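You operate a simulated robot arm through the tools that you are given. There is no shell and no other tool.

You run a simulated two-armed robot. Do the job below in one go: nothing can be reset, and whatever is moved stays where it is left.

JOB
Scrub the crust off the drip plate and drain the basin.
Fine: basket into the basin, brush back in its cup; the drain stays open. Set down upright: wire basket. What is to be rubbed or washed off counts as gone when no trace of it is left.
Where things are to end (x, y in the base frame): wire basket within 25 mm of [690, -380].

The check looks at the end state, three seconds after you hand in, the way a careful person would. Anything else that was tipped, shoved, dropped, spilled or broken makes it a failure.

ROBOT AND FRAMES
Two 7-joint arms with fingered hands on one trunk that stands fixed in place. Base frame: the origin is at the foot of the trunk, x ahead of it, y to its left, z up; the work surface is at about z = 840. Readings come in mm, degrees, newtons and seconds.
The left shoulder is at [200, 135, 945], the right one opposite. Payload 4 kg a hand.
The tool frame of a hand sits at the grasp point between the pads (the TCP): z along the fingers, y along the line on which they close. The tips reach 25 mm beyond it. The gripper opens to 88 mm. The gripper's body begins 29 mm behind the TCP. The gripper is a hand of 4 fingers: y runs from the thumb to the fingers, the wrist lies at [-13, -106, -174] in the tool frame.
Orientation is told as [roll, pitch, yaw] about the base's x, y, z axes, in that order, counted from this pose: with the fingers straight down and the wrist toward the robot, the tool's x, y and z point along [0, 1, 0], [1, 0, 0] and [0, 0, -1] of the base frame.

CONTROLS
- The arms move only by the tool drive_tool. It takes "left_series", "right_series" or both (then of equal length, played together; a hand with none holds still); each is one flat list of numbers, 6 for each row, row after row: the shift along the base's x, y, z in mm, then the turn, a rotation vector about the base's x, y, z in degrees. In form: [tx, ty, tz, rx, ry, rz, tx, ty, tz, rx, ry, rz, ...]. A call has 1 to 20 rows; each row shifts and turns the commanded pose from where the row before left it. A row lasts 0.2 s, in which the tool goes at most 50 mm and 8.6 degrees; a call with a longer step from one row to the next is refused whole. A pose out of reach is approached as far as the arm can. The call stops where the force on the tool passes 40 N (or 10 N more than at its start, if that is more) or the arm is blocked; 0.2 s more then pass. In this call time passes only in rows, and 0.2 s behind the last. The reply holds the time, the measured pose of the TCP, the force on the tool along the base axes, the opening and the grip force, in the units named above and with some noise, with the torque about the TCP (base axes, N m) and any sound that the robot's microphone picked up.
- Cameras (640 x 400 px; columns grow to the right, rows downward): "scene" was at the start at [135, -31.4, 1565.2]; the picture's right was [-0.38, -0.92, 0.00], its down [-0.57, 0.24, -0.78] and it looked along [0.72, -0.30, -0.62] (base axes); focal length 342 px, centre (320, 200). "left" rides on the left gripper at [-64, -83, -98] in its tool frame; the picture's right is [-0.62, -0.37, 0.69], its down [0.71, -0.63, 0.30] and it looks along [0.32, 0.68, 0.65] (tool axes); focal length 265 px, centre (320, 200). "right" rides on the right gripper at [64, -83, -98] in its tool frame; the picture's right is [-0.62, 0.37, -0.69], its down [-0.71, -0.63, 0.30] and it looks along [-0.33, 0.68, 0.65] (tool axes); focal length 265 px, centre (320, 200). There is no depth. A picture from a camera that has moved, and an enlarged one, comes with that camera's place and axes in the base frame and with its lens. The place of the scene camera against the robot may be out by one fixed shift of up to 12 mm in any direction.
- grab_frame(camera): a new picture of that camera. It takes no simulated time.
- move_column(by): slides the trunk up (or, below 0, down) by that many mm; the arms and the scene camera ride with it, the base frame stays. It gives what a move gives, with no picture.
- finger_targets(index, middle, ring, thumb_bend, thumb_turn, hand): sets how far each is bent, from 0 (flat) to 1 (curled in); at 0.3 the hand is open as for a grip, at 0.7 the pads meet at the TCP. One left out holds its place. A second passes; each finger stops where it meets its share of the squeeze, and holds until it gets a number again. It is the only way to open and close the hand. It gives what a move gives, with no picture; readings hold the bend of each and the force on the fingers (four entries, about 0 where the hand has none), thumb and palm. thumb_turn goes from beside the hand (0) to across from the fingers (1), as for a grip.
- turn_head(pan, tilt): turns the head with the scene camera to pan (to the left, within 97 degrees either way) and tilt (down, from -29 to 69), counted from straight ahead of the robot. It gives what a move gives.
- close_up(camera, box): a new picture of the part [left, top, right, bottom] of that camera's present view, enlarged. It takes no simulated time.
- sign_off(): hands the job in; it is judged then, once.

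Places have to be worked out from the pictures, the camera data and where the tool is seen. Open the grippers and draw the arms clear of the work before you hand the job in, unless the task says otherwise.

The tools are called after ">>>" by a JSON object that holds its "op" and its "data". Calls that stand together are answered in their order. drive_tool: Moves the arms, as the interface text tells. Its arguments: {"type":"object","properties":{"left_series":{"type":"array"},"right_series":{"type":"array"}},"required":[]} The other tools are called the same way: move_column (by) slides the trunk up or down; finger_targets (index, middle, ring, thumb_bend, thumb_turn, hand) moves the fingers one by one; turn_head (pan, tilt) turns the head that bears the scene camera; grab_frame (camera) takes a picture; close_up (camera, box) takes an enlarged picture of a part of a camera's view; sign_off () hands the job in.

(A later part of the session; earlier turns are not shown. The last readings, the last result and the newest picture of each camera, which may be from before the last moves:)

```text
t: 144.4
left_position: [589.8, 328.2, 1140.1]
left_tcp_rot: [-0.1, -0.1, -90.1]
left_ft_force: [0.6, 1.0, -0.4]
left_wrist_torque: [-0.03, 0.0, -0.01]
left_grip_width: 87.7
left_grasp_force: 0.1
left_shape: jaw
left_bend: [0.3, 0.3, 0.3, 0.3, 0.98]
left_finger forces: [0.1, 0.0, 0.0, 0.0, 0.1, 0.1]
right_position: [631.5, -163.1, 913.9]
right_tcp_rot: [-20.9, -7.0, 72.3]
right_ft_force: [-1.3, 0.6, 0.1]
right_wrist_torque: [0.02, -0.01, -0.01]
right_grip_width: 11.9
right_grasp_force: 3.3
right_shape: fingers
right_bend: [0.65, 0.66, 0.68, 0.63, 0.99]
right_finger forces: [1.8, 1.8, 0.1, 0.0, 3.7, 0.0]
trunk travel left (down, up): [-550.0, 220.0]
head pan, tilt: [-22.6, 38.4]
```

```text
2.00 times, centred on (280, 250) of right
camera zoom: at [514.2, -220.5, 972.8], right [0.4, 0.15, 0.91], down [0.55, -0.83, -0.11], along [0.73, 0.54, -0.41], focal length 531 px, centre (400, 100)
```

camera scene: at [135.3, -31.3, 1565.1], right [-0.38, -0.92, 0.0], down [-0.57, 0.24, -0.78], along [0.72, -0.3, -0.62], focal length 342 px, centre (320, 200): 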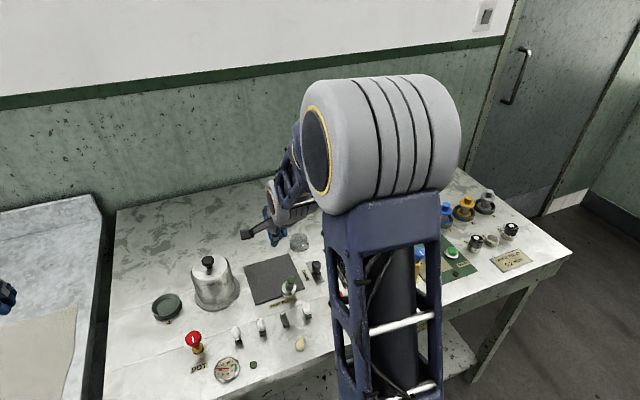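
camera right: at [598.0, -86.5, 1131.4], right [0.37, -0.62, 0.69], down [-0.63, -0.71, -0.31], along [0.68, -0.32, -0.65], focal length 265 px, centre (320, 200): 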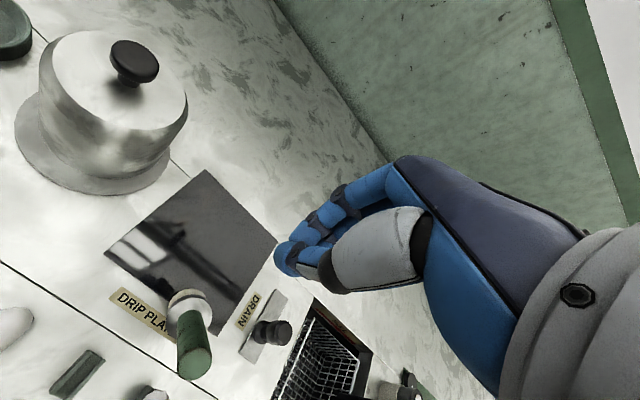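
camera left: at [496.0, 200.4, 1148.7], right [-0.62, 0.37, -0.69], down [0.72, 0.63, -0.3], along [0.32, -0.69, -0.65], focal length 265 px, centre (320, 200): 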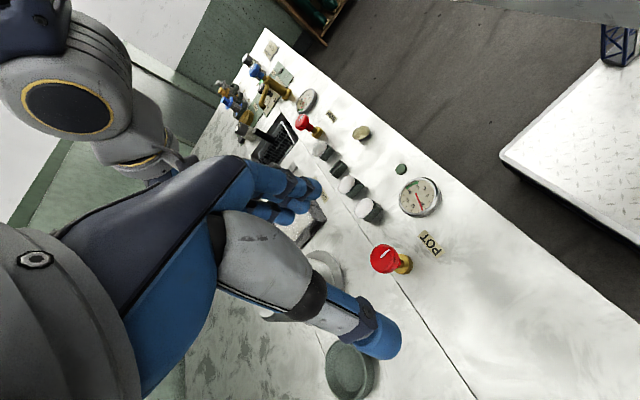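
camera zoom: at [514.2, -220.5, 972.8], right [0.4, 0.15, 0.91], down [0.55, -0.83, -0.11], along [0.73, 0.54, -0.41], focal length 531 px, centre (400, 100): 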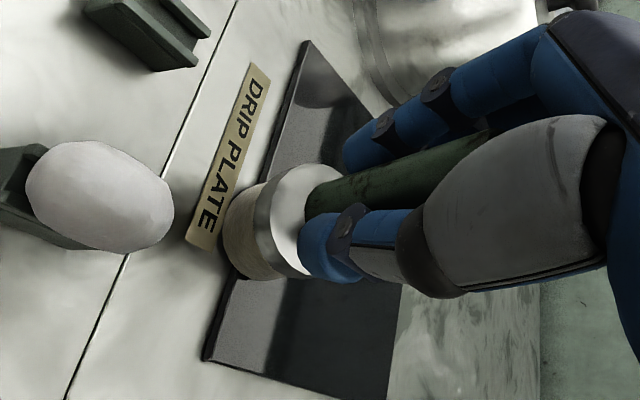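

Perfectly balanced. I firm it to about 13 N and lift.

>>> {"op": "finger_targets", "data": {"hand": "right", "index": 0.75, "middle": 0.75, "ring": 0.72, "thumb_bend": 0.75}}

>>> {"op": "drive_tool", "data": {"right_series": [0, 0, 8, 0, 0, 0, 0, 0, 12, 0, 0, 0, 0, 0, 15, 0, 0, 0, 0, 0, 15, 0, 0, 0]}}

>>> {"op": "close_up", "data": {"camera": "right", "box": [140, 150, 420, 350]}}

>>> {"op": "close_up", "data": {"camera": "scene", "box": [240, 190, 340, 320]}}

```text
t: 145.4
left_position: [588.9, 327.6, 1141.0]
left_tcp_rot: [0.0, 0.1, -90.2]
left_ft_force: [-0.2, 0.4, -0.1]
left_wrist_torque: [0.01, 0.0, 0.03]
left_grip_width: 87.8
left_grasp_force: 0.0
left_shape: jaw
left_bend: [0.3, 0.3, 0.3, 0.3, 0.98]
left_finger forces: [0.1, 0.0, 0.0, 0.0, 0.1, 0.0]
right_position: [631.5, -163.1, 912.8]
right_tcp_rot: [-21.0, -7.0, 72.4]
right_ft_force: [0.7, 0.4, -0.1]
right_wrist_torque: [0.01, -0.03, 0.01]
right_grip_width: 9.9
right_grasp_force: 13.5
right_shape: fingers
right_bend: [0.73, 0.73, 0.72, 0.63, 0.98]
right_finger forces: [7.4, 6.6, 0.0, 0.1, 13.4, 0.1]
trunk travel left (down, up): [-550.0, 220.0]
head pan, tilt: [-22.6, 38.4]
```

```text
t: 146.4
left_position: [589.7, 328.4, 1141.8]
left_tcp_rot: [0.0, 0.0, -90.2]
left_ft_force: [0.3, -0.5, 0.3]
left_wrist_torque: [0.03, 0.03, -0.01]
left_grip_width: 87.8
left_grasp_force: 0.0
left_shape: jaw
left_bend: [0.3, 0.3, 0.3, 0.3, 0.98]
left_finger forces: [0.1, 0.0, 0.0, 0.0, 0.1, 0.0]
right_position: [632.4, -162.5, 964.4]
right_tcp_rot: [-21.0, -7.1, 72.5]
right_ft_force: [0.0, 0.2, -0.4]
right_wrist_torque: [0.01, 0.01, -0.02]
right_grip_width: 9.8
right_grasp_force: 13.7
right_shape: fingers
right_bend: [0.73, 0.73, 0.72, 0.63, 0.98]
right_finger forces: [7.4, 6.6, 0.0, 0.1, 13.4, 0.1]
trunk travel left (down, up): [-550.0, 220.0]
head pan, tilt: [-22.6, 38.4]
```

```text
2.00 times, centred on (280, 250) of right
camera zoom: at [514.6, -220.7, 1023.6], right [0.4, 0.15, 0.91], down [0.55, -0.83, -0.11], along [0.73, 0.54, -0.41], focal length 531 px, centre (400, 100)
```

zoom: 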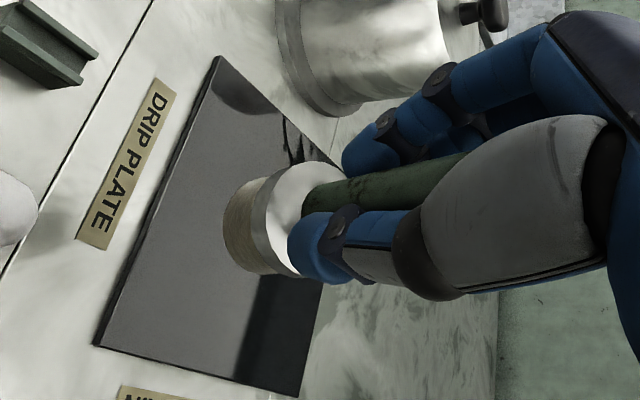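

```text
3.08 times, centred on (290, 255) of scene
camera zoom: at [135.1, -31.4, 1565.1], right [-0.38, -0.92, 0.0], down [-0.57, 0.24, -0.78], along [0.72, -0.3, -0.62], focal length 1053 px, centre (412, 31)
```

zoom: 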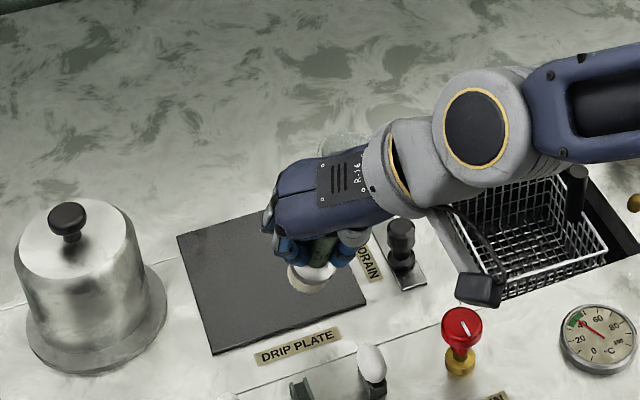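

The brush is firmly held. To be sure nothing is left, I level it and give the plate one more light pass along the grip's strong direction before returning it.

>>> {"op": "drive_tool", "data": {"right_series": [20, -3, 0, 0, 7.2, 0, 20, -3, 0, 0, 7.2, 0, 20, -3, 0, 0, 7.2, 0, 15, -3, -10, 0, 0, 0, 0, 0, -15, 0, 0, 0, 0, 0, -12, 0, 0, 0, 0, 0, -6, 0, 0, 0]}}

>>> {"op": "close_up", "data": {"camera": "right", "box": [80, 120, 420, 370]}}

>>> {"op": "close_up", "data": {"camera": "scene", "box": [230, 200, 330, 320]}}

```text
t: 148.0
left_position: [589.5, 328.5, 1142.1]
left_tcp_rot: [0.0, 0.1, -90.2]
left_ft_force: [0.5, 0.1, 0.4]
left_wrist_torque: [-0.04, -0.01, 0.0]
left_grip_width: 87.6
left_grasp_force: 0.0
left_shape: jaw
left_bend: [0.3, 0.3, 0.3, 0.3, 0.98]
left_finger forces: [0.0, 0.0, 0.0, 0.0, 0.1, 0.0]
right_position: [708.4, -174.4, 921.5]
right_tcp_rot: [-0.3, -0.3, 71.1]
right_ft_force: [0.3, -0.1, -0.5]
right_wrist_torque: [-0.01, 0.01, 0.05]
right_grip_width: 10.0
right_grasp_force: 14.0
right_shape: fingers
right_bend: [0.73, 0.73, 0.72, 0.63, 0.98]
right_finger forces: [7.3, 6.9, 0.0, 0.0, 13.3, 0.0]
trunk travel left (down, up): [-550.0, 220.0]
head pan, tilt: [-22.6, 38.4]
```

```text
1.60 times, centred on (250, 245) of right
camera zoom: at [619.7, -232.8, 1018.8], right [0.7, 0.15, 0.7], down [0.47, -0.83, -0.3], along [0.53, 0.54, -0.65], focal length 425 px, centre (432, 128)
```

zoom: 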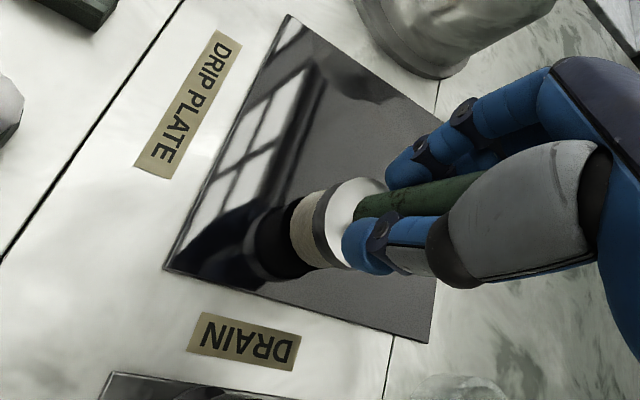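

```text
3.33 times, centred on (280, 260) of scene
camera zoom: at [135.0, -31.3, 1565.2], right [-0.38, -0.92, 0.0], down [-0.57, 0.24, -0.78], along [0.72, -0.3, -0.62], focal length 1141 px, centre (453, 0)
```

zoom: 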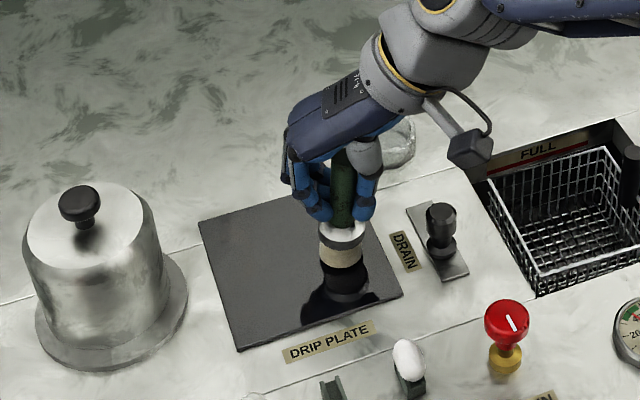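

The plate mirrors the wall and brush uniformly, with no crust outline left. I touch down lightly for the extra pass.

>>> {"op": "drive_tool", "data": {"right_series": [0, 0, -3, 0, 0, 0, 0, 0, -2, 0, 0, 0]}}

```text
t: 148.6
left_position: [589.4, 329.0, 1141.5]
left_tcp_rot: [-0.1, -0.1, -90.3]
left_ft_force: [-0.2, -0.2, -0.6]
left_wrist_torque: [-0.02, -0.01, -0.01]
left_grip_width: 87.6
left_grasp_force: 0.1
left_shape: jaw
left_bend: [0.3, 0.3, 0.3, 0.3, 0.98]
left_finger forces: [0.0, 0.1, 0.1, 0.0, 0.0, 0.1]
right_position: [707.7, -173.5, 917.0]
right_tcp_rot: [-0.4, -0.3, 71.0]
right_ft_force: [0.0, -0.1, 1.7]
right_wrist_torque: [-0.06, 0.04, -0.02]
right_grip_width: 10.1
right_grasp_force: 14.4
right_shape: fingers
right_bend: [0.73, 0.73, 0.72, 0.63, 0.98]
right_finger forces: [7.2, 7.5, 0.1, 0.1, 13.3, 0.0]
trunk travel left (down, up): [-550.0, 220.0]
head pan, tilt: [-22.6, 38.4]
```

Touching with about 2 N. I stroke out and back along the closing direction.

>>> {"op": "drive_tool", "data": {"right_series": [2.2, 6.4, -1, 0, 0, 0, 2.2, 6.4, 0, 0, 0, 0, 2.2, 6.4, 0, 0, 0, 0, 2.2, 6.4, 0, 0, 0, 0, 2.2, 6.4, 0, 0, 0, 0, 2.2, 6.4, 0, 0, 0, 0, 2.2, 6.4, 0, 0, 0, 0, 2.2, 6.4, 0, 0, 0, 0, 2.2, 6.4, 0, 0, 0, 0]}}

>>> {"op": "close_up", "data": {"camera": "scene", "box": [230, 200, 330, 320]}}

```text
t: 150.6
left_position: [588.3, 327.6, 1141.0]
left_tcp_rot: [0.0, 0.0, -90.2]
left_ft_force: [0.4, -0.3, 0.1]
left_wrist_torque: [0.04, 0.02, -0.02]
left_grip_width: 87.4
left_grasp_force: 0.1
left_shape: jaw
left_bend: [0.3, 0.3, 0.3, 0.3, 0.98]
left_finger forces: [0.0, 0.0, 0.0, 0.0, 0.0, 0.0]
right_position: [726.1, -118.4, 915.5]
right_tcp_rot: [-0.5, -0.2, 71.0]
right_ft_force: [-0.4, -1.1, 1.9]
right_wrist_torque: [-0.08, 0.03, -0.03]
right_grip_width: 10.1
right_grasp_force: 13.2
right_shape: fingers
right_bend: [0.73, 0.73, 0.72, 0.63, 0.98]
right_finger forces: [6.7, 7.0, 0.0, 0.0, 13.2, 0.0]
trunk travel left (down, up): [-550.0, 220.0]
head pan, tilt: [-22.6, 38.4]
```

```text
3.33 times, centred on (280, 260) of scene
camera zoom: at [134.9, -31.4, 1565.1], right [-0.38, -0.92, 0.0], down [-0.57, 0.24, -0.78], along [0.72, -0.3, -0.62], focal length 1141 px, centre (453, 0)
```

zoom: 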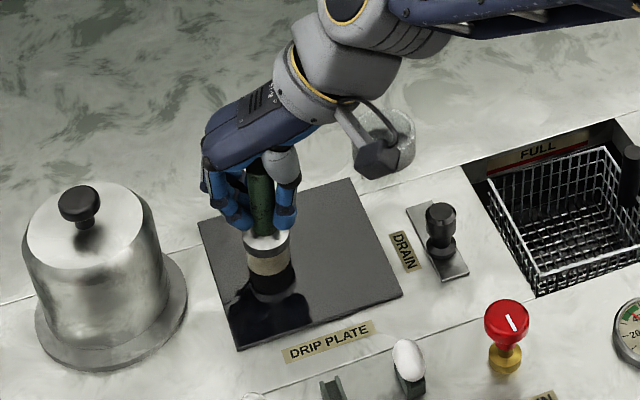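

Holding well. I stroke back along the same line, then over two neighbouring lanes.

>>> {"op": "drive_tool", "data": {"right_series": [-2.2, -6.4, -0.5, 0, 0, 0, -2.2, -6.4, 0, 0, 0, 0, -2.2, -6.4, 0, 0, 0, 0, -2.2, -6.4, 0, 0, 0, 0, -2.2, -6.4, 0, 0, 0, 0, -2.2, -6.4, 0, 0, 0, 0, -2.2, -6.4, 0, 0, 0, 0, -2.2, -6.4, 0, 0, 0, 0, -2.2, -6.4, 0, 0, 0, 0]}}

>>> {"op": "drive_tool", "data": {"right_series": [0, 0, 8, 0, 0, 0, 14, -3, 0, 0, 0, 0, 10, -3, 0, 0, 0, 0, 0, 0, -7, 0, 0, 0, 2.2, 6.4, -1, 0, 0, 0, 2.2, 6.4, 0, 0, 0, 0, 2.2, 6.4, 0, 0, 0, 0, 2.2, 6.4, 0, 0, 0, 0, 2.2, 6.4, 0, 0, 0, 0, 2.2, 6.4, 0, 0, 0, 0, 2.2, 6.4, 0, 0, 0, 0, 2.2, 6.4, 0, 0, 0, 0, 2.2, 6.4, 0, 0, 0, 0]}}

>>> {"op": "close_up", "data": {"camera": "scene", "box": [230, 200, 330, 320]}}

```text
t: 152.6
left_position: [589.2, 329.6, 1139.8]
left_tcp_rot: [0.0, 0.0, -90.2]
left_ft_force: [0.5, -1.2, -0.2]
left_wrist_torque: [-0.02, 0.02, 0.0]
left_grip_width: 87.8
left_grasp_force: 0.0
left_shape: jaw
left_bend: [0.3, 0.3, 0.3, 0.3, 0.98]
left_finger forces: [0.0, 0.0, 0.0, 0.0, 0.0, 0.0]
right_position: [705.9, -174.4, 914.3]
right_tcp_rot: [-0.3, -0.1, 71.1]
right_ft_force: [0.1, 1.5, 10.3]
right_wrist_torque: [-0.03, 0.02, -0.01]
right_grip_width: 9.6
right_grasp_force: 15.2
right_shape: fingers
right_bend: [0.74, 0.74, 0.72, 0.65, 0.98]
right_finger forces: [9.2, 8.4, 0.0, 0.1, 13.2, 0.0]
trunk travel left (down, up): [-550.0, 220.0]
head pan, tilt: [-22.6, 38.4]
```

```text
t: 155.4
left_position: [589.2, 328.8, 1140.7]
left_tcp_rot: [0.0, 0.0, -90.2]
left_ft_force: [-0.2, -0.5, -0.4]
left_wrist_torque: [0.03, 0.01, 0.02]
left_grip_width: 87.6
left_grasp_force: 0.1
left_shape: jaw
left_bend: [0.3, 0.3, 0.3, 0.3, 0.98]
left_finger forces: [0.1, 0.0, 0.0, 0.0, 0.0, 0.0]
right_position: [750.4, -122.7, 914.5]
right_tcp_rot: [-0.3, -0.2, 71.1]
right_ft_force: [0.3, -0.8, 2.6]
right_wrist_torque: [-0.12, 0.1, -0.01]
right_grip_width: 9.8
right_grasp_force: 13.6
right_shape: fingers
right_bend: [0.74, 0.73, 0.72, 0.65, 0.98]
right_finger forces: [7.0, 7.0, 0.1, 0.0, 13.3, 0.0]
trunk travel left (down, up): [-550.0, 220.0]
head pan, tilt: [-22.6, 38.4]
```

```text
3.33 times, centred on (280, 260) of scene
camera zoom: at [134.9, -31.4, 1565.1], right [-0.38, -0.92, 0.0], down [-0.57, 0.24, -0.78], along [0.72, -0.3, -0.62], focal length 1141 px, centre (453, 0)
```

zoom: 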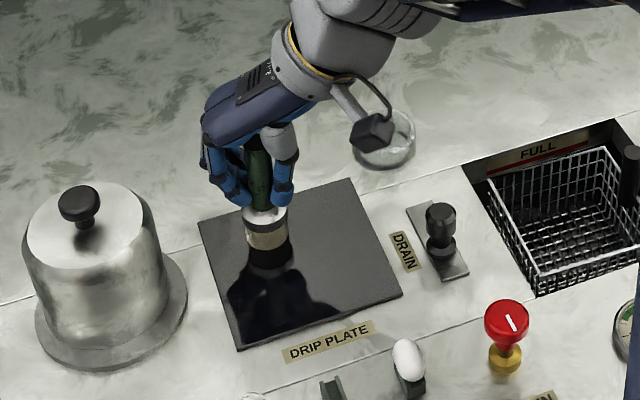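

The grip held even at 10 N; the plate is clean. Now I lift the brush and carry it above its cup.

>>> {"op": "drive_tool", "data": {"right_series": [0, 0, 10, 0, 0, 0, 0, 0, 20, 0, 0, 0, 0, 0, 20, 0, 0, 0, 0, 0, 20, 0, 0, 0, 10.5, -23.6, 5, 0, 0, 0, 10.5, -23.6, 0, 0, 0, 0, 10.5, -23.6, 0, 0, 0, 0, 10.5, -23.6, 0, 0, 0, 0, 10.5, -23.6, 0, 0, 0, 0]}}

>>> {"op": "close_up", "data": {"camera": "right", "box": [140, 150, 420, 350]}}

>>> {"op": "close_up", "data": {"camera": "scene", "box": [260, 170, 350, 270]}}

```text
t: 157.4
left_position: [588.6, 328.7, 1141.2]
left_tcp_rot: [0.0, 0.0, -90.1]
left_ft_force: [0.2, 0.0, -1.0]
left_wrist_torque: [0.01, 0.01, -0.01]
left_grip_width: 87.7
left_grasp_force: 0.1
left_shape: jaw
left_bend: [0.3, 0.3, 0.3, 0.3, 0.98]
left_finger forces: [0.0, 0.0, 0.0, 0.0, 0.0, 0.1]
right_position: [804.1, -241.6, 988.2]
right_tcp_rot: [-0.3, -0.1, 71.1]
right_ft_force: [-1.0, -0.3, -0.6]
right_wrist_torque: [0.02, 0.0, 0.0]
right_grip_width: 9.3
right_grasp_force: 13.6
right_shape: fingers
right_bend: [0.74, 0.73, 0.72, 0.65, 0.97]
right_finger forces: [7.0, 7.8, 0.0, 0.0, 12.7, 0.0]
trunk travel left (down, up): [-550.0, 220.0]
head pan, tilt: [-22.6, 38.4]
```

```text
2.00 times, centred on (280, 250) of right
camera zoom: at [715.4, -298.1, 1087.1], right [0.7, 0.15, 0.7], down [0.47, -0.83, -0.3], along [0.53, 0.54, -0.65], focal length 531 px, centre (400, 100)
```

zoom: 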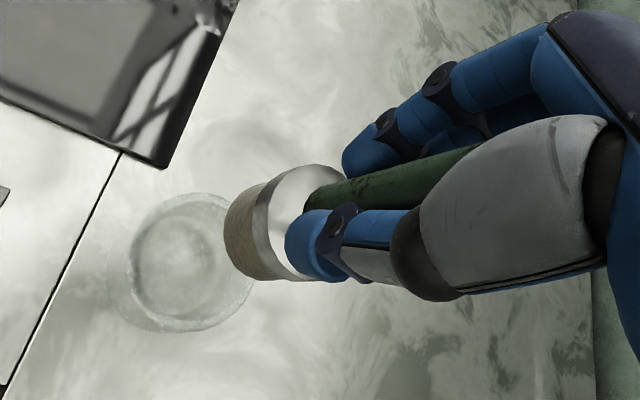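

```text
4.00 times, centred on (305, 220) of scene
camera zoom: at [135.0, -31.2, 1565.2], right [-0.38, -0.92, 0.0], down [-0.57, 0.24, -0.78], along [0.72, -0.3, -0.62], focal length 1369 px, centre (380, 120)
```

zoom: 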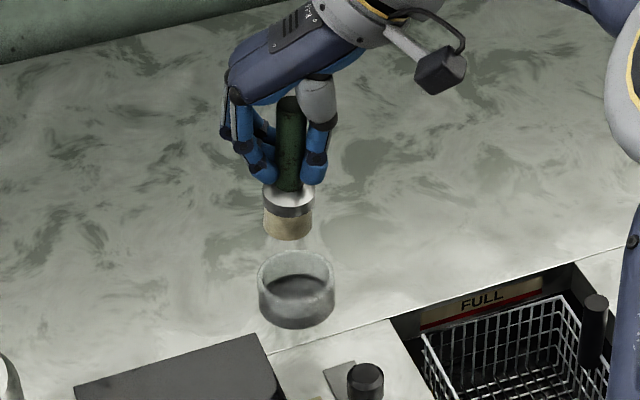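

Triangulating both in the same pictures: brush bottom at (803.5,-240.5), cup rim centre at (805.4,-244.8). I correct by that offset and lower the brush into the cup, first to just inside the rim.

>>> {"op": "drive_tool", "data": {"right_series": [1, -2.1, -10, 0, 0, 0, 1, -2.2, -10, 0, 0, 0, 0, 0, -12, 0, 0, 0, 0, 0, -6, 0, 0, 0]}}

>>> {"op": "close_up", "data": {"camera": "right", "box": [140, 150, 420, 350]}}

>>> {"op": "close_up", "data": {"camera": "scene", "box": [270, 190, 340, 260]}}

```text
t: 158.4
left_position: [590.3, 329.6, 1139.8]
left_tcp_rot: [0.1, 0.0, -90.2]
left_ft_force: [0.3, -0.1, 0.6]
left_wrist_torque: [0.0, 0.0, 0.0]
left_grip_width: 87.6
left_grasp_force: 0.0
left_shape: jaw
left_bend: [0.3, 0.3, 0.3, 0.3, 0.98]
left_finger forces: [0.0, 0.0, 0.0, 0.0, 0.1, 0.0]
right_position: [805.1, -245.2, 949.8]
right_tcp_rot: [-0.4, -0.1, 71.1]
right_ft_force: [0.4, -0.1, -0.5]
right_wrist_torque: [0.02, 0.01, 0.02]
right_grip_width: 9.3
right_grasp_force: 13.6
right_shape: fingers
right_bend: [0.74, 0.73, 0.72, 0.65, 0.97]
right_finger forces: [6.9, 7.7, 0.1, 0.1, 12.9, 0.0]
trunk travel left (down, up): [-550.0, 220.0]
head pan, tilt: [-22.6, 38.4]
```

```text
2.00 times, centred on (280, 250) of right
camera zoom: at [717.0, -302.7, 1049.2], right [0.7, 0.15, 0.7], down [0.47, -0.83, -0.3], along [0.53, 0.54, -0.65], focal length 531 px, centre (400, 100)
```

zoom: 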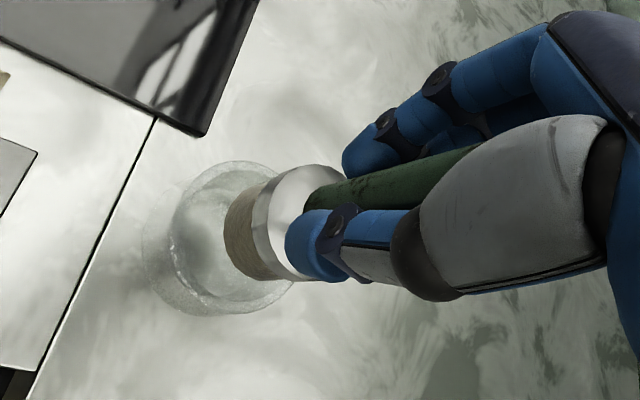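

```text
5.71 times, centred on (305, 225) of scene
camera zoom: at [135.0, -31.3, 1565.2], right [-0.38, -0.92, 0.0], down [-0.57, 0.24, -0.78], along [0.72, -0.3, -0.62], focal length 1956 px, centre (406, 57)
```

zoom: 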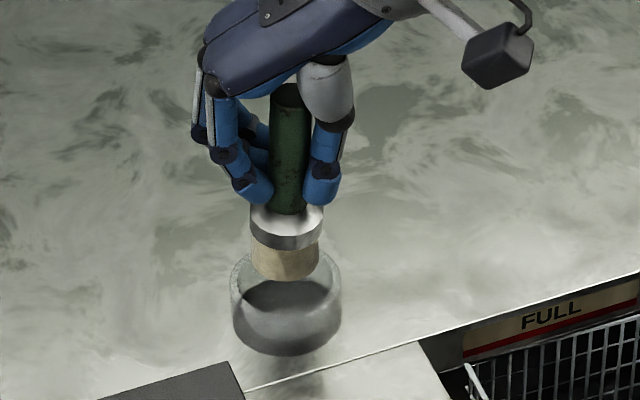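

Brush and cup are concentric in both views. I lower it in.

>>> {"op": "drive_tool", "data": {"right_series": [0, 0, -7, 0, 0, 0, 0, 0, -7, 0, 0, 0, 0, 0, -6, 0, 0, 0, 0, 0, -4, 0, 0, 0]}}

>>> {"op": "close_up", "data": {"camera": "right", "box": [140, 150, 420, 350]}}

>>> {"op": "close_up", "data": {"camera": "scene", "box": [270, 190, 340, 260]}}

```text
t: 159.4
left_position: [589.5, 328.9, 1140.0]
left_tcp_rot: [0.1, 0.0, -90.3]
left_ft_force: [0.0, -0.3, -0.8]
left_wrist_torque: [0.0, -0.01, -0.01]
left_grip_width: 87.6
left_grasp_force: 0.0
left_shape: jaw
left_bend: [0.3, 0.3, 0.3, 0.3, 0.98]
left_finger forces: [0.0, 0.1, 0.1, 0.0, 0.0, 0.0]
right_position: [806.0, -245.9, 927.7]
right_tcp_rot: [-0.4, -0.1, 71.1]
right_ft_force: [-0.6, 0.9, -1.3]
right_wrist_torque: [-0.02, 0.0, 0.03]
right_grip_width: 9.7
right_grasp_force: 13.9
right_shape: fingers
right_bend: [0.74, 0.73, 0.72, 0.65, 0.97]
right_finger forces: [7.0, 7.7, 0.0, 0.0, 12.9, 0.0]
trunk travel left (down, up): [-550.0, 220.0]
head pan, tilt: [-22.6, 38.4]
```

```text
2.00 times, centred on (280, 250) of right
camera zoom: at [716.7, -303.1, 1025.9], right [0.7, 0.15, 0.7], down [0.47, -0.83, -0.3], along [0.53, 0.54, -0.65], focal length 531 px, centre (400, 100)
```

zoom: 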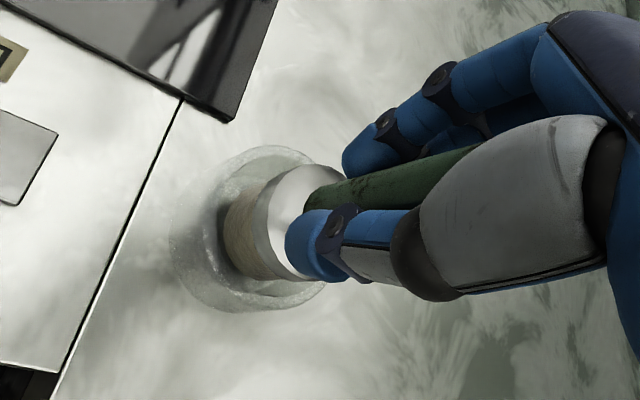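

```text
5.71 times, centred on (305, 225) of scene
camera zoom: at [135.0, -31.3, 1565.2], right [-0.38, -0.92, 0.0], down [-0.57, 0.24, -0.78], along [0.72, -0.3, -0.62], focal length 1956 px, centre (406, 57)
```

zoom: 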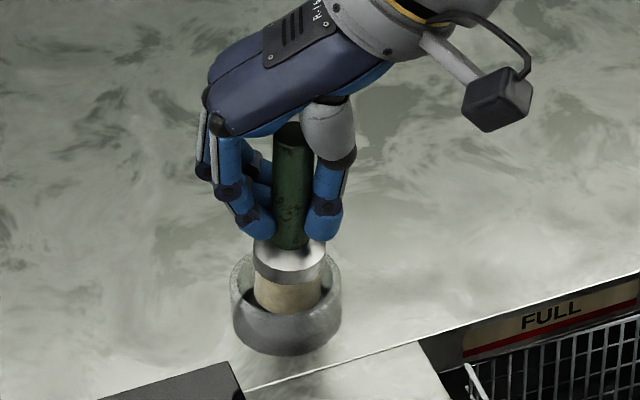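

The head is inside the cup, centred, no contact force. I lower the last millimetres until it rests on the bottom.

>>> {"op": "drive_tool", "data": {"right_series": [0, 0, -3, 0, 0, 0, 0, 0, -2, 0, 0, 0, 0, 0, -2, 0, 0, 0]}}

```text
t: 160.2
left_position: [588.0, 328.1, 1140.4]
left_tcp_rot: [0.0, -0.1, -90.2]
left_ft_force: [0.2, 0.3, -1.1]
left_wrist_torque: [-0.02, -0.01, 0.0]
left_grip_width: 87.8
left_grasp_force: 0.1
left_shape: jaw
left_bend: [0.3, 0.3, 0.3, 0.3, 0.98]
left_finger forces: [0.0, 0.1, 0.0, 0.0, 0.1, 0.0]
right_position: [804.5, -244.4, 921.4]
right_tcp_rot: [-0.3, -0.2, 71.0]
right_ft_force: [0.7, -0.3, -1.2]
right_wrist_torque: [0.0, 0.0, -0.01]
right_grip_width: 9.4
right_grasp_force: 13.8
right_shape: fingers
right_bend: [0.74, 0.73, 0.72, 0.65, 0.97]
right_finger forces: [7.1, 7.7, 0.1, 0.0, 12.9, 0.1]
trunk travel left (down, up): [-550.0, 220.0]
head pan, tilt: [-22.6, 38.4]
```

Not yet touching; I continue in 1.5 mm steps.

>>> {"op": "drive_tool", "data": {"right_series": [0, 0, -1.5, 0, 0, 0, 0, 0, -1.5, 0, 0, 0, 0, 0, -1, 0, 0, 0]}}

>>> {"op": "close_up", "data": {"camera": "scene", "box": [270, 190, 340, 260]}}

```text
t: 161.0
left_position: [589.3, 328.5, 1139.6]
left_tcp_rot: [0.0, 0.0, -90.2]
left_ft_force: [-0.6, 0.0, 0.6]
left_wrist_torque: [0.01, -0.02, -0.01]
left_grip_width: 87.6
left_grasp_force: 0.0
left_shape: jaw
left_bend: [0.3, 0.3, 0.3, 0.3, 0.98]
left_finger forces: [0.1, 0.1, 0.0, 0.0, 0.1, 0.1]
right_position: [804.6, -245.1, 916.0]
right_tcp_rot: [-0.3, -0.1, 71.1]
right_ft_force: [0.4, -0.6, -1.0]
right_wrist_torque: [0.02, 0.01, 0.01]
right_grip_width: 9.6
right_grasp_force: 13.8
right_shape: fingers
right_bend: [0.74, 0.73, 0.72, 0.65, 0.97]
right_finger forces: [7.0, 7.6, 0.1, 0.1, 13.0, 0.0]
trunk travel left (down, up): [-550.0, 220.0]
head pan, tilt: [-22.6, 38.4]
```

```text
5.71 times, centred on (305, 225) of scene
camera zoom: at [135.0, -31.4, 1565.1], right [-0.38, -0.92, 0.0], down [-0.57, 0.24, -0.78], along [0.72, -0.3, -0.62], focal length 1956 px, centre (406, 57)
```

zoom: 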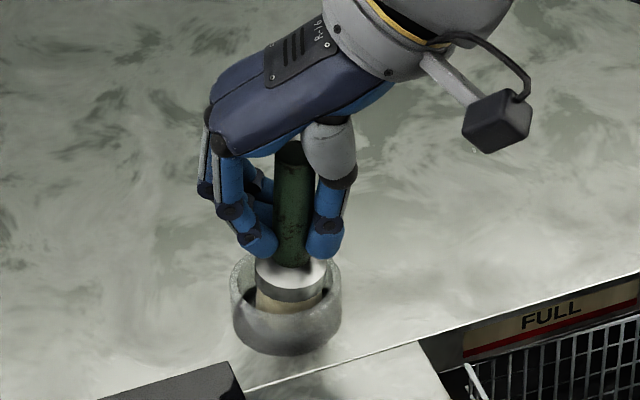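

Almost at its original depth. A little further.

>>> {"op": "drive_tool", "data": {"right_series": [0, 0, -1.5, 0, 0, 0, 0, 0, -1.5, 0, 0, 0]}}

```text
t: 161.6
left_position: [589.5, 329.0, 1140.9]
left_tcp_rot: [0.1, 0.0, -90.2]
left_ft_force: [-0.2, 0.7, -0.4]
left_wrist_torque: [0.02, 0.04, -0.01]
left_grip_width: 87.6
left_grasp_force: 0.1
left_shape: jaw
left_bend: [0.3, 0.3, 0.3, 0.3, 0.98]
left_finger forces: [0.0, 0.0, 0.1, 0.0, 0.0, 0.0]
right_position: [804.8, -245.1, 914.4]
right_tcp_rot: [-0.5, -0.1, 71.0]
right_ft_force: [0.1, 1.6, 7.0]
right_wrist_torque: [-0.06, 0.04, 0.02]
right_grip_width: 9.6
right_grasp_force: 14.8
right_shape: fingers
right_bend: [0.74, 0.74, 0.72, 0.65, 0.97]
right_finger forces: [7.6, 8.7, 0.1, 0.1, 12.6, 0.0]
trunk travel left (down, up): [-550.0, 220.0]
head pan, tilt: [-22.6, 38.4]
```

It rests on the cup's bottom (7 N). I ease off and open the fingers gently.

>>> {"op": "drive_tool", "data": {"right_series": [0, 0, 1.5, 0, 0, 0]}}

>>> {"op": "finger_targets", "data": {"hand": "right", "index": 0.64, "middle": 0.64, "ring": 0.64, "thumb_bend": 0.62}}

>>> {"op": "finger_targets", "data": {"hand": "right", "index": 0.42, "middle": 0.42, "ring": 0.42, "thumb_bend": 0.42}}

>>> {"op": "close_up", "data": {"camera": "scene", "box": [270, 190, 340, 260]}}

>>> {"op": "close_up", "data": {"camera": "right", "box": [140, 150, 420, 350]}}

```text
t: 162.0
left_position: [589.1, 327.3, 1141.7]
left_tcp_rot: [-0.1, 0.1, -90.2]
left_ft_force: [-0.1, 0.5, 0.2]
left_wrist_torque: [0.02, 0.04, 0.03]
left_grip_width: 87.5
left_grasp_force: 0.0
left_shape: jaw
left_bend: [0.3, 0.3, 0.3, 0.3, 0.98]
left_finger forces: [0.1, 0.0, 0.0, 0.2, 0.0, 0.0]
right_position: [804.1, -245.6, 915.5]
right_tcp_rot: [-0.3, -0.2, 71.0]
right_ft_force: [0.3, 0.2, 4.1]
right_wrist_torque: [-0.01, -0.01, -0.01]
right_grip_width: 9.7
right_grasp_force: 15.1
right_shape: fingers
right_bend: [0.74, 0.74, 0.72, 0.65, 0.97]
right_finger forces: [7.3, 8.7, 0.1, 0.0, 12.9, 0.1]
trunk travel left (down, up): [-550.0, 220.0]
head pan, tilt: [-22.6, 38.4]
```

```text
t: 163.0
left_position: [588.8, 327.5, 1140.1]
left_tcp_rot: [0.0, 0.1, -90.2]
left_ft_force: [0.8, -0.1, -0.2]
left_wrist_torque: [0.03, -0.02, 0.01]
left_grip_width: 87.9
left_grasp_force: 0.1
left_shape: jaw
left_bend: [0.3, 0.3, 0.3, 0.3, 0.98]
left_finger forces: [0.0, 0.0, 0.0, 0.1, 0.0, 0.1]
right_position: [804.5, -246.5, 914.8]
right_tcp_rot: [-0.3, -0.3, 71.2]
right_ft_force: [-0.3, 0.4, -0.2]
right_wrist_torque: [-0.01, 0.01, 0.03]
right_grip_width: 14.3
right_grasp_force: 0.1
right_shape: fingers
right_bend: [0.64, 0.64, 0.64, 0.61, 0.99]
right_finger forces: [0.1, 0.1, 0.0, 0.1, 0.5, 0.0]
trunk travel left (down, up): [-550.0, 220.0]
head pan, tilt: [-22.6, 38.4]
```

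```text
t: 164.0
left_position: [589.8, 329.0, 1140.6]
left_tcp_rot: [0.0, 0.0, -90.2]
left_ft_force: [0.1, 0.6, 0.4]
left_wrist_torque: [0.02, -0.03, 0.01]
left_grip_width: 87.8
left_grasp_force: 0.1
left_shape: jaw
left_bend: [0.3, 0.3, 0.3, 0.3, 0.98]
left_finger forces: [0.0, 0.0, 0.0, 0.0, 0.1, 0.1]
right_position: [804.5, -244.6, 915.5]
right_tcp_rot: [-0.3, -0.3, 71.1]
right_ft_force: [-0.6, -0.5, -0.6]
right_wrist_torque: [-0.02, -0.01, -0.01]
right_grip_width: 58.8
right_grasp_force: 0.1
right_shape: fingers
right_bend: [0.42, 0.42, 0.42, 0.42, 0.97]
right_finger forces: [0.0, 0.1, 0.0, 0.0, 0.1, 0.0]
trunk travel left (down, up): [-550.0, 220.0]
head pan, tilt: [-22.6, 38.4]
```

```text
5.71 times, centred on (305, 225) of scene
camera zoom: at [135.0, -31.3, 1565.1], right [-0.38, -0.92, 0.0], down [-0.57, 0.24, -0.78], along [0.72, -0.3, -0.62], focal length 1956 px, centre (406, 57)
```

zoom: 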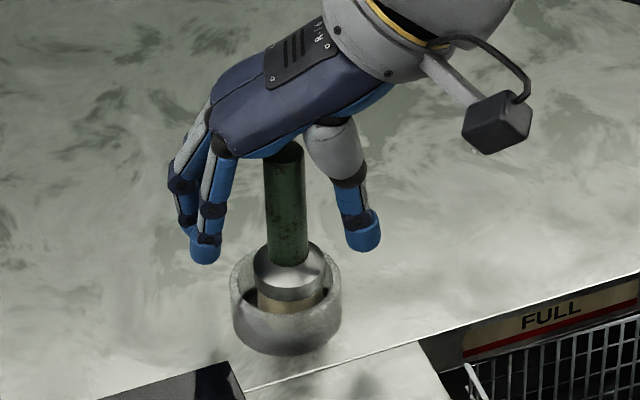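

```text
2.00 times, centred on (280, 250) of right
camera zoom: at [716.6, -303.4, 1013.4], right [0.7, 0.15, 0.7], down [0.47, -0.83, -0.3], along [0.53, 0.54, -0.65], focal length 531 px, centre (400, 100)
```

zoom: 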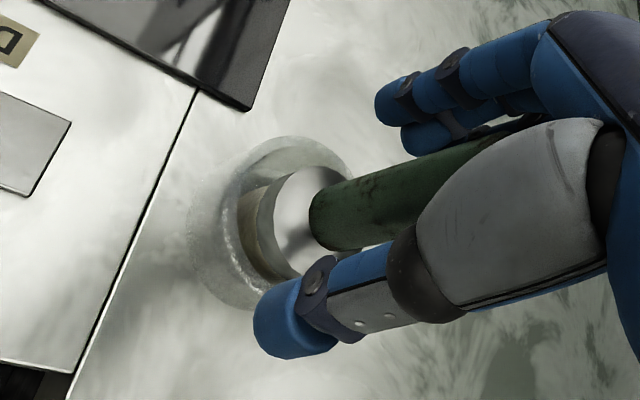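

The brush stands in its cup. I lift the hand straight up and away.

>>> {"op": "drive_tool", "data": {"right_series": [0, 0, 10, 0, 0, 0, 0, 0, 20, 0, 0, 0, 0, 0, 35, 0, 0, 0, 0, 0, 40, 0, 0, 0]}}

>>> {"op": "grab_frame", "data": {"camera": "scene"}}

>>> {"op": "close_up", "data": {"camera": "scene", "box": [220, 190, 340, 310]}}

>>> {"op": "close_up", "data": {"camera": "scene", "box": [200, 290, 330, 390]}}

```text
t: 165.0
left_position: [589.5, 328.8, 1139.9]
left_tcp_rot: [0.1, -0.1, -90.2]
left_ft_force: [0.2, 0.6, 0.3]
left_wrist_torque: [-0.05, 0.01, 0.03]
left_grip_width: 87.9
left_grasp_force: 0.1
left_shape: jaw
left_bend: [0.3, 0.3, 0.3, 0.3, 0.98]
left_finger forces: [0.0, 0.0, 0.0, 0.1, 0.1, 0.1]
right_position: [804.5, -245.3, 1019.3]
right_tcp_rot: [-0.3, -0.2, 71.1]
right_ft_force: [-0.7, 0.1, -0.3]
right_wrist_torque: [0.02, 0.0, -0.01]
right_grip_width: 58.6
right_grasp_force: 0.1
right_shape: fingers
right_bend: [0.42, 0.42, 0.42, 0.42, 0.97]
right_finger forces: [0.0, 0.0, 0.0, 0.1, 0.0, 0.0]
trunk travel left (down, up): [-550.0, 220.0]
head pan, tilt: [-22.6, 38.4]
```

```text
taken
camera scene: at [135.2, -31.5, 1565.1], right [-0.38, -0.92, 0.0], down [-0.57, 0.24, -0.78], along [0.72, -0.3, -0.62], focal length 342 px, centre (320, 200)
```

scene: 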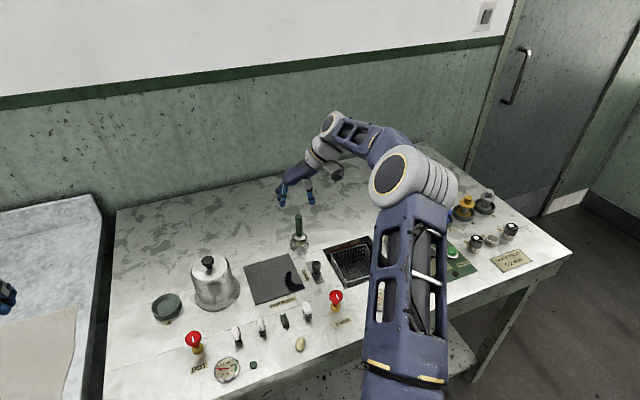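

```text
3.33 times, centred on (280, 250) of scene
camera zoom: at [135.2, -31.5, 1565.1], right [-0.38, -0.92, 0.0], down [-0.57, 0.24, -0.78], along [0.72, -0.3, -0.62], focal length 1141 px, centre (453, 33)
```

zoom: 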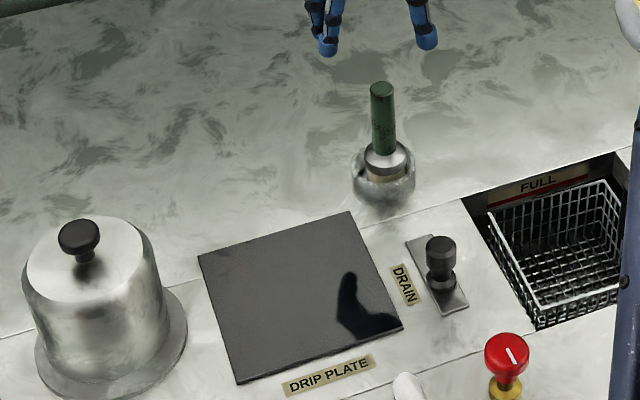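

```text
4.00 times, centred on (265, 340) of scene
camera zoom: at [135.2, -31.5, 1565.1], right [-0.38, -0.92, 0.0], down [-0.57, 0.24, -0.78], along [0.72, -0.3, -0.62], focal length 1369 px, centre (540, -360)
```

zoom: 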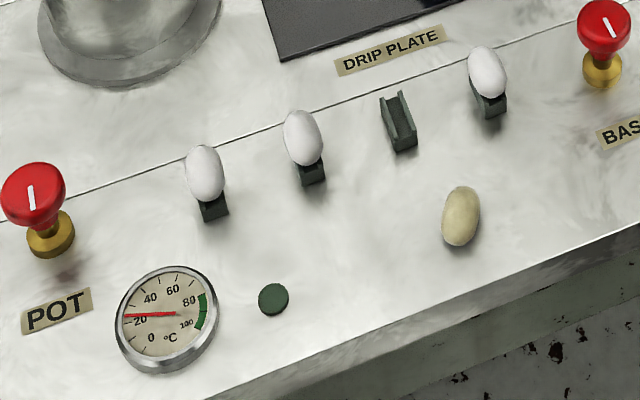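

Brush is back upright in its cup, plate clean. Now I must put the yellow egg back on its holder. I park the right arm to the right, out of the way.

>>> {"op": "drive_tool", "data": {"right_series": [-12, -20, 8, 0, 0, -7.9, -12, -20, 8, 0, 0, -7.9, -12, -20, 8, 0, 0, -7.9, -12, -20, 8, 0, 0, -7.9, -12, -20, 8, 0, 0, -7.9, -12, -20, 8, 0, 0, -7.9, -12, -20, 8, 0, 0, -7.9, -12, -20, 8, 0, 0, -7.9, -12, -20, 8, 0, 0, -7.9]}}

>>> {"op": "grab_frame", "data": {"camera": "scene"}}

>>> {"op": "close_up", "data": {"camera": "right", "box": [0, 100, 320, 400]}}

```text
t: 167.0
left_position: [590.3, 328.2, 1140.9]
left_tcp_rot: [0.0, 0.0, -90.2]
left_ft_force: [1.3, 0.0, 0.2]
left_wrist_torque: [0.02, 0.0, -0.02]
left_grip_width: 87.6
left_grasp_force: 0.0
left_shape: jaw
left_bend: [0.3, 0.3, 0.3, 0.3, 0.98]
left_finger forces: [0.0, 0.1, 0.0, 0.0, 0.0, 0.0]
right_position: [696.2, -424.5, 1092.6]
right_tcp_rot: [-0.4, -0.2, -0.2]
right_ft_force: [0.3, 0.5, 0.4]
right_wrist_torque: [0.02, 0.0, 0.03]
right_grip_width: 58.9
right_grasp_force: 0.1
right_shape: fingers
right_bend: [0.42, 0.42, 0.42, 0.42, 0.97]
right_finger forces: [0.0, 0.0, 0.0, 0.0, 0.0, 0.1]
trunk travel left (down, up): [-550.0, 220.0]
head pan, tilt: [-22.6, 38.4]
```

```text
taken
camera scene: at [135.1, -31.4, 1565.1], right [-0.38, -0.92, 0.0], down [-0.57, 0.24, -0.78], along [0.72, -0.3, -0.62], focal length 342 px, centre (320, 200)
```

scene: 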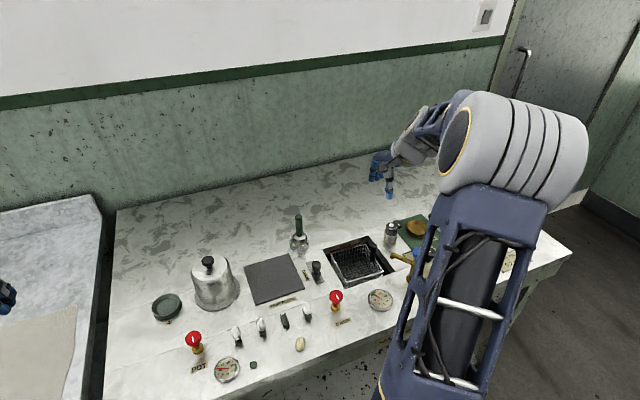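

```text
1.33 times, centred on (160, 250) of right
camera zoom: at [613.0, -359.7, 1190.4], right [0.36, -0.62, 0.7], down [-0.63, -0.71, -0.3], along [0.69, -0.33, -0.65], focal length 354 px, centre (533, 133)
```

zoom: 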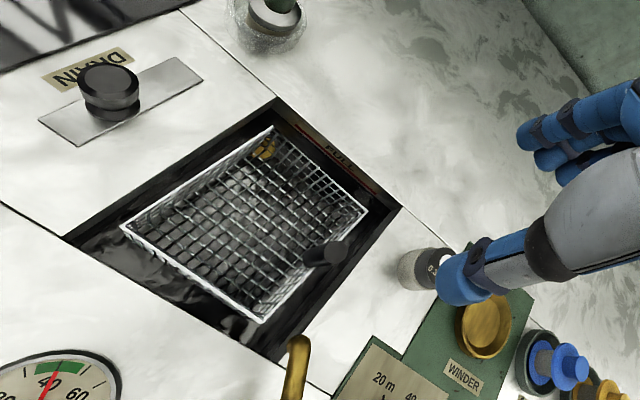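

The scene is clear and tidy except for the egg. I bring the left hand over it, turned to close across the egg's short axis.

>>> {"op": "drive_tool", "data": {"left_series": [-5.5, -40, -13, 0, 0, -3, -5.5, -40, -13, 0, 0, -3, -5.5, -40, -13, 0, 0, -3, -5.5, -40, -13, 0, 0, -3, -5.5, -40, -13, 0, 0, -3, -5.5, -40, -13, 0, 0, -3, -5.5, -40, -13, 0, 0, -3, -5.5, -40, -13, 0, 0, -3, -5.5, -40, -13, 0, 0, -3, -5.5, -40, -13, 0, 0, -3]}}

>>> {"op": "grab_frame", "data": {"camera": "left"}}

>>> {"op": "grab_frame", "data": {"camera": "scene"}}

```text
t: 169.2
left_position: [536.2, -71.8, 1009.7]
left_tcp_rot: [-0.1, 0.0, -120.2]
left_ft_force: [-0.1, 1.7, -0.6]
left_wrist_torque: [0.0, -0.02, 0.0]
left_grip_width: 87.5
left_grasp_force: 0.0
left_shape: jaw
left_bend: [0.3, 0.3, 0.3, 0.3, 0.98]
left_finger forces: [0.1, 0.0, 0.0, 0.0, 0.0, 0.1]
right_position: [695.7, -425.7, 1092.4]
right_tcp_rot: [-0.4, -0.2, 0.1]
right_ft_force: [-0.3, 0.1, -0.4]
right_wrist_torque: [-0.02, 0.01, 0.03]
right_grip_width: 59.0
right_grasp_force: 0.1
right_shape: fingers
right_bend: [0.42, 0.42, 0.42, 0.42, 0.97]
right_finger forces: [0.1, 0.0, 0.0, 0.0, 0.1, 0.0]
trunk travel left (down, up): [-550.0, 220.0]
head pan, tilt: [-22.6, 38.4]
```

```text
taken
camera left: at [521.7, 32.5, 1108.5], right [-0.35, 0.63, -0.69], down [0.93, 0.18, -0.3], along [-0.06, -0.75, -0.65], focal length 265 px, centre (320, 200)
```

left: 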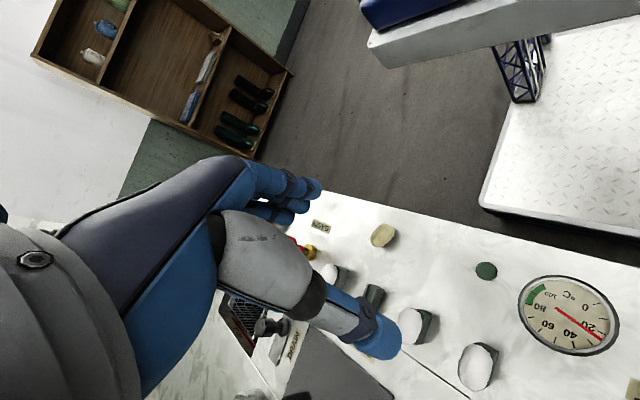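

```text
taken
camera scene: at [134.8, -31.1, 1565.2], right [-0.38, -0.92, 0.0], down [-0.57, 0.24, -0.78], along [0.72, -0.3, -0.62], focal length 342 px, centre (320, 200)
```

scene: 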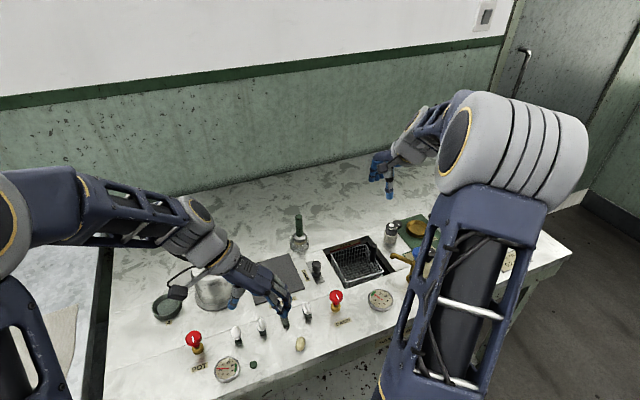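

The left hand is in place. I zoom both cameras on the egg and its holder.

>>> {"op": "close_up", "data": {"camera": "left", "box": [300, 180, 520, 380]}}

>>> {"op": "close_up", "data": {"camera": "scene", "box": [265, 300, 325, 360]}}

```text
2.00 times, centred on (410, 280) of left
camera zoom: at [521.7, 32.5, 1108.5], right [-0.35, 0.63, -0.69], down [0.93, 0.18, -0.3], along [-0.06, -0.75, -0.65], focal length 531 px, centre (140, 40)
```

zoom: 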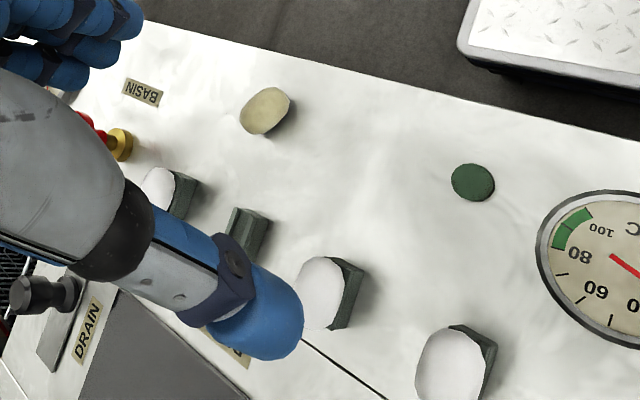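

```text
6.67 times, centred on (295, 330) of scene
camera zoom: at [134.8, -31.1, 1565.2], right [-0.38, -0.92, 0.0], down [-0.57, 0.24, -0.78], along [0.72, -0.3, -0.62], focal length 2282 px, centre (487, -667)
```

zoom: 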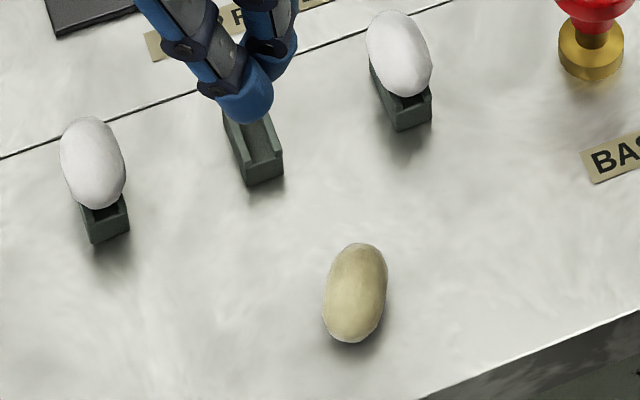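

Triangulated: egg centre (516,-142,850), long axis at −33°; seated neighbours show the empty seat should hold it at (582,-128,866). I line up the left hand across the egg and go down, with the opening reduced.

>>> {"op": "finger_targets", "data": {"hand": "left", "index": 0.46, "middle": 0.46, "ring": 0.4, "thumb_bend": 0.46}}

>>> {"op": "drive_tool", "data": {"left_series": [-8, -22, -16, 0, 0, -1.4, -8, -22, -16, 0, 0, -1.4, -8, -23, -18, 0, 0, 0, 0, 0, -25, 0, 0, 0, 0, 0, -25, 0, 0, 0]}}

>>> {"op": "grab_frame", "data": {"camera": "left"}}

>>> {"op": "close_up", "data": {"camera": "scene", "box": [250, 290, 340, 370]}}

```text
t: 170.2
left_position: [535.8, -72.1, 1010.1]
left_tcp_rot: [0.0, 0.0, -120.3]
left_ft_force: [-0.1, -0.7, -0.4]
left_wrist_torque: [-0.02, -0.01, -0.03]
left_grip_width: 51.1
left_grasp_force: 0.0
left_shape: fingers
left_bend: [0.46, 0.46, 0.4, 0.46, 0.98]
left_finger forces: [0.0, 0.0, 0.0, 0.0, 0.0, 0.0]
right_position: [694.9, -425.3, 1091.8]
right_tcp_rot: [-0.3, -0.2, 0.1]
right_ft_force: [0.2, -1.1, 0.2]
right_wrist_torque: [-0.02, -0.03, 0.01]
right_grip_width: 58.8
right_grasp_force: 0.0
right_shape: fingers
right_bend: [0.42, 0.42, 0.42, 0.42, 0.97]
right_finger forces: [0.0, 0.1, 0.0, 0.0, 0.0, 0.0]
trunk travel left (down, up): [-550.0, 220.0]
head pan, tilt: [-22.6, 38.4]
```

```text
t: 171.4
left_position: [512.4, -138.7, 911.1]
left_tcp_rot: [0.0, 0.0, -123.1]
left_ft_force: [0.3, -0.2, -0.1]
left_wrist_torque: [-0.01, 0.0, 0.01]
left_grip_width: 50.9
left_grasp_force: 0.2
left_shape: fingers
left_bend: [0.46, 0.46, 0.4, 0.46, 0.98]
left_finger forces: [0.0, 0.0, 0.0, 0.0, 0.0, 0.1]
right_position: [694.1, -424.4, 1091.3]
right_tcp_rot: [-0.3, -0.2, 0.0]
right_ft_force: [-0.4, -0.3, 0.8]
right_wrist_torque: [-0.01, -0.02, -0.02]
right_grip_width: 58.7
right_grasp_force: 0.0
right_shape: fingers
right_bend: [0.42, 0.42, 0.42, 0.42, 0.97]
right_finger forces: [0.0, 0.0, 0.0, 0.0, 0.0, 0.1]
trunk travel left (down, up): [-550.0, 220.0]
head pan, tilt: [-22.6, 38.4]
```

```text
taken
camera left: at [502.7, -35.1, 1007.9], right [-0.32, 0.65, -0.69], down [0.94, 0.14, -0.3], along [-0.1, -0.75, -0.65], focal length 265 px, centre (320, 200)
```

left: 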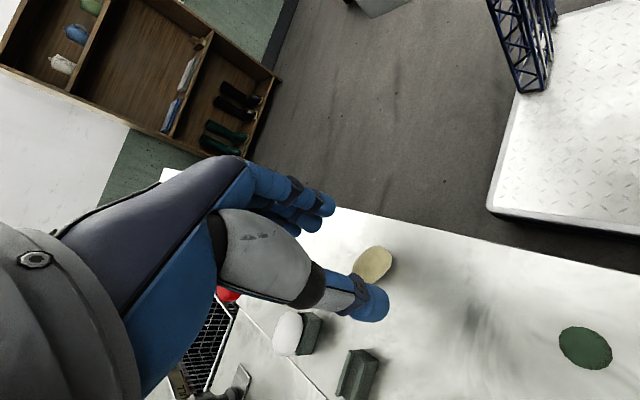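

```text
5.00 times, centred on (295, 330) of scene
camera zoom: at [134.8, -31.4, 1565.2], right [-0.38, -0.92, 0.0], down [-0.57, 0.24, -0.78], along [0.72, -0.3, -0.62], focal length 1712 px, centre (445, -450)
```

zoom: 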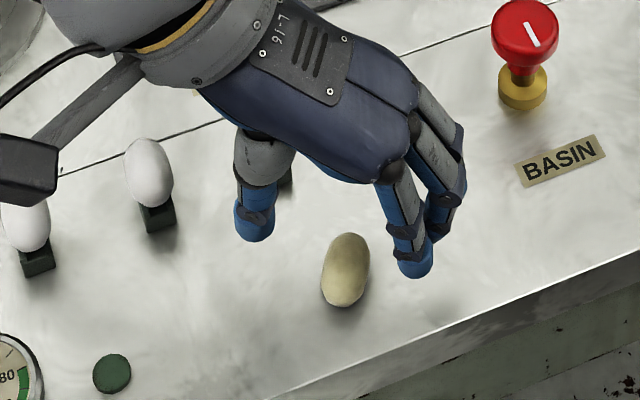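

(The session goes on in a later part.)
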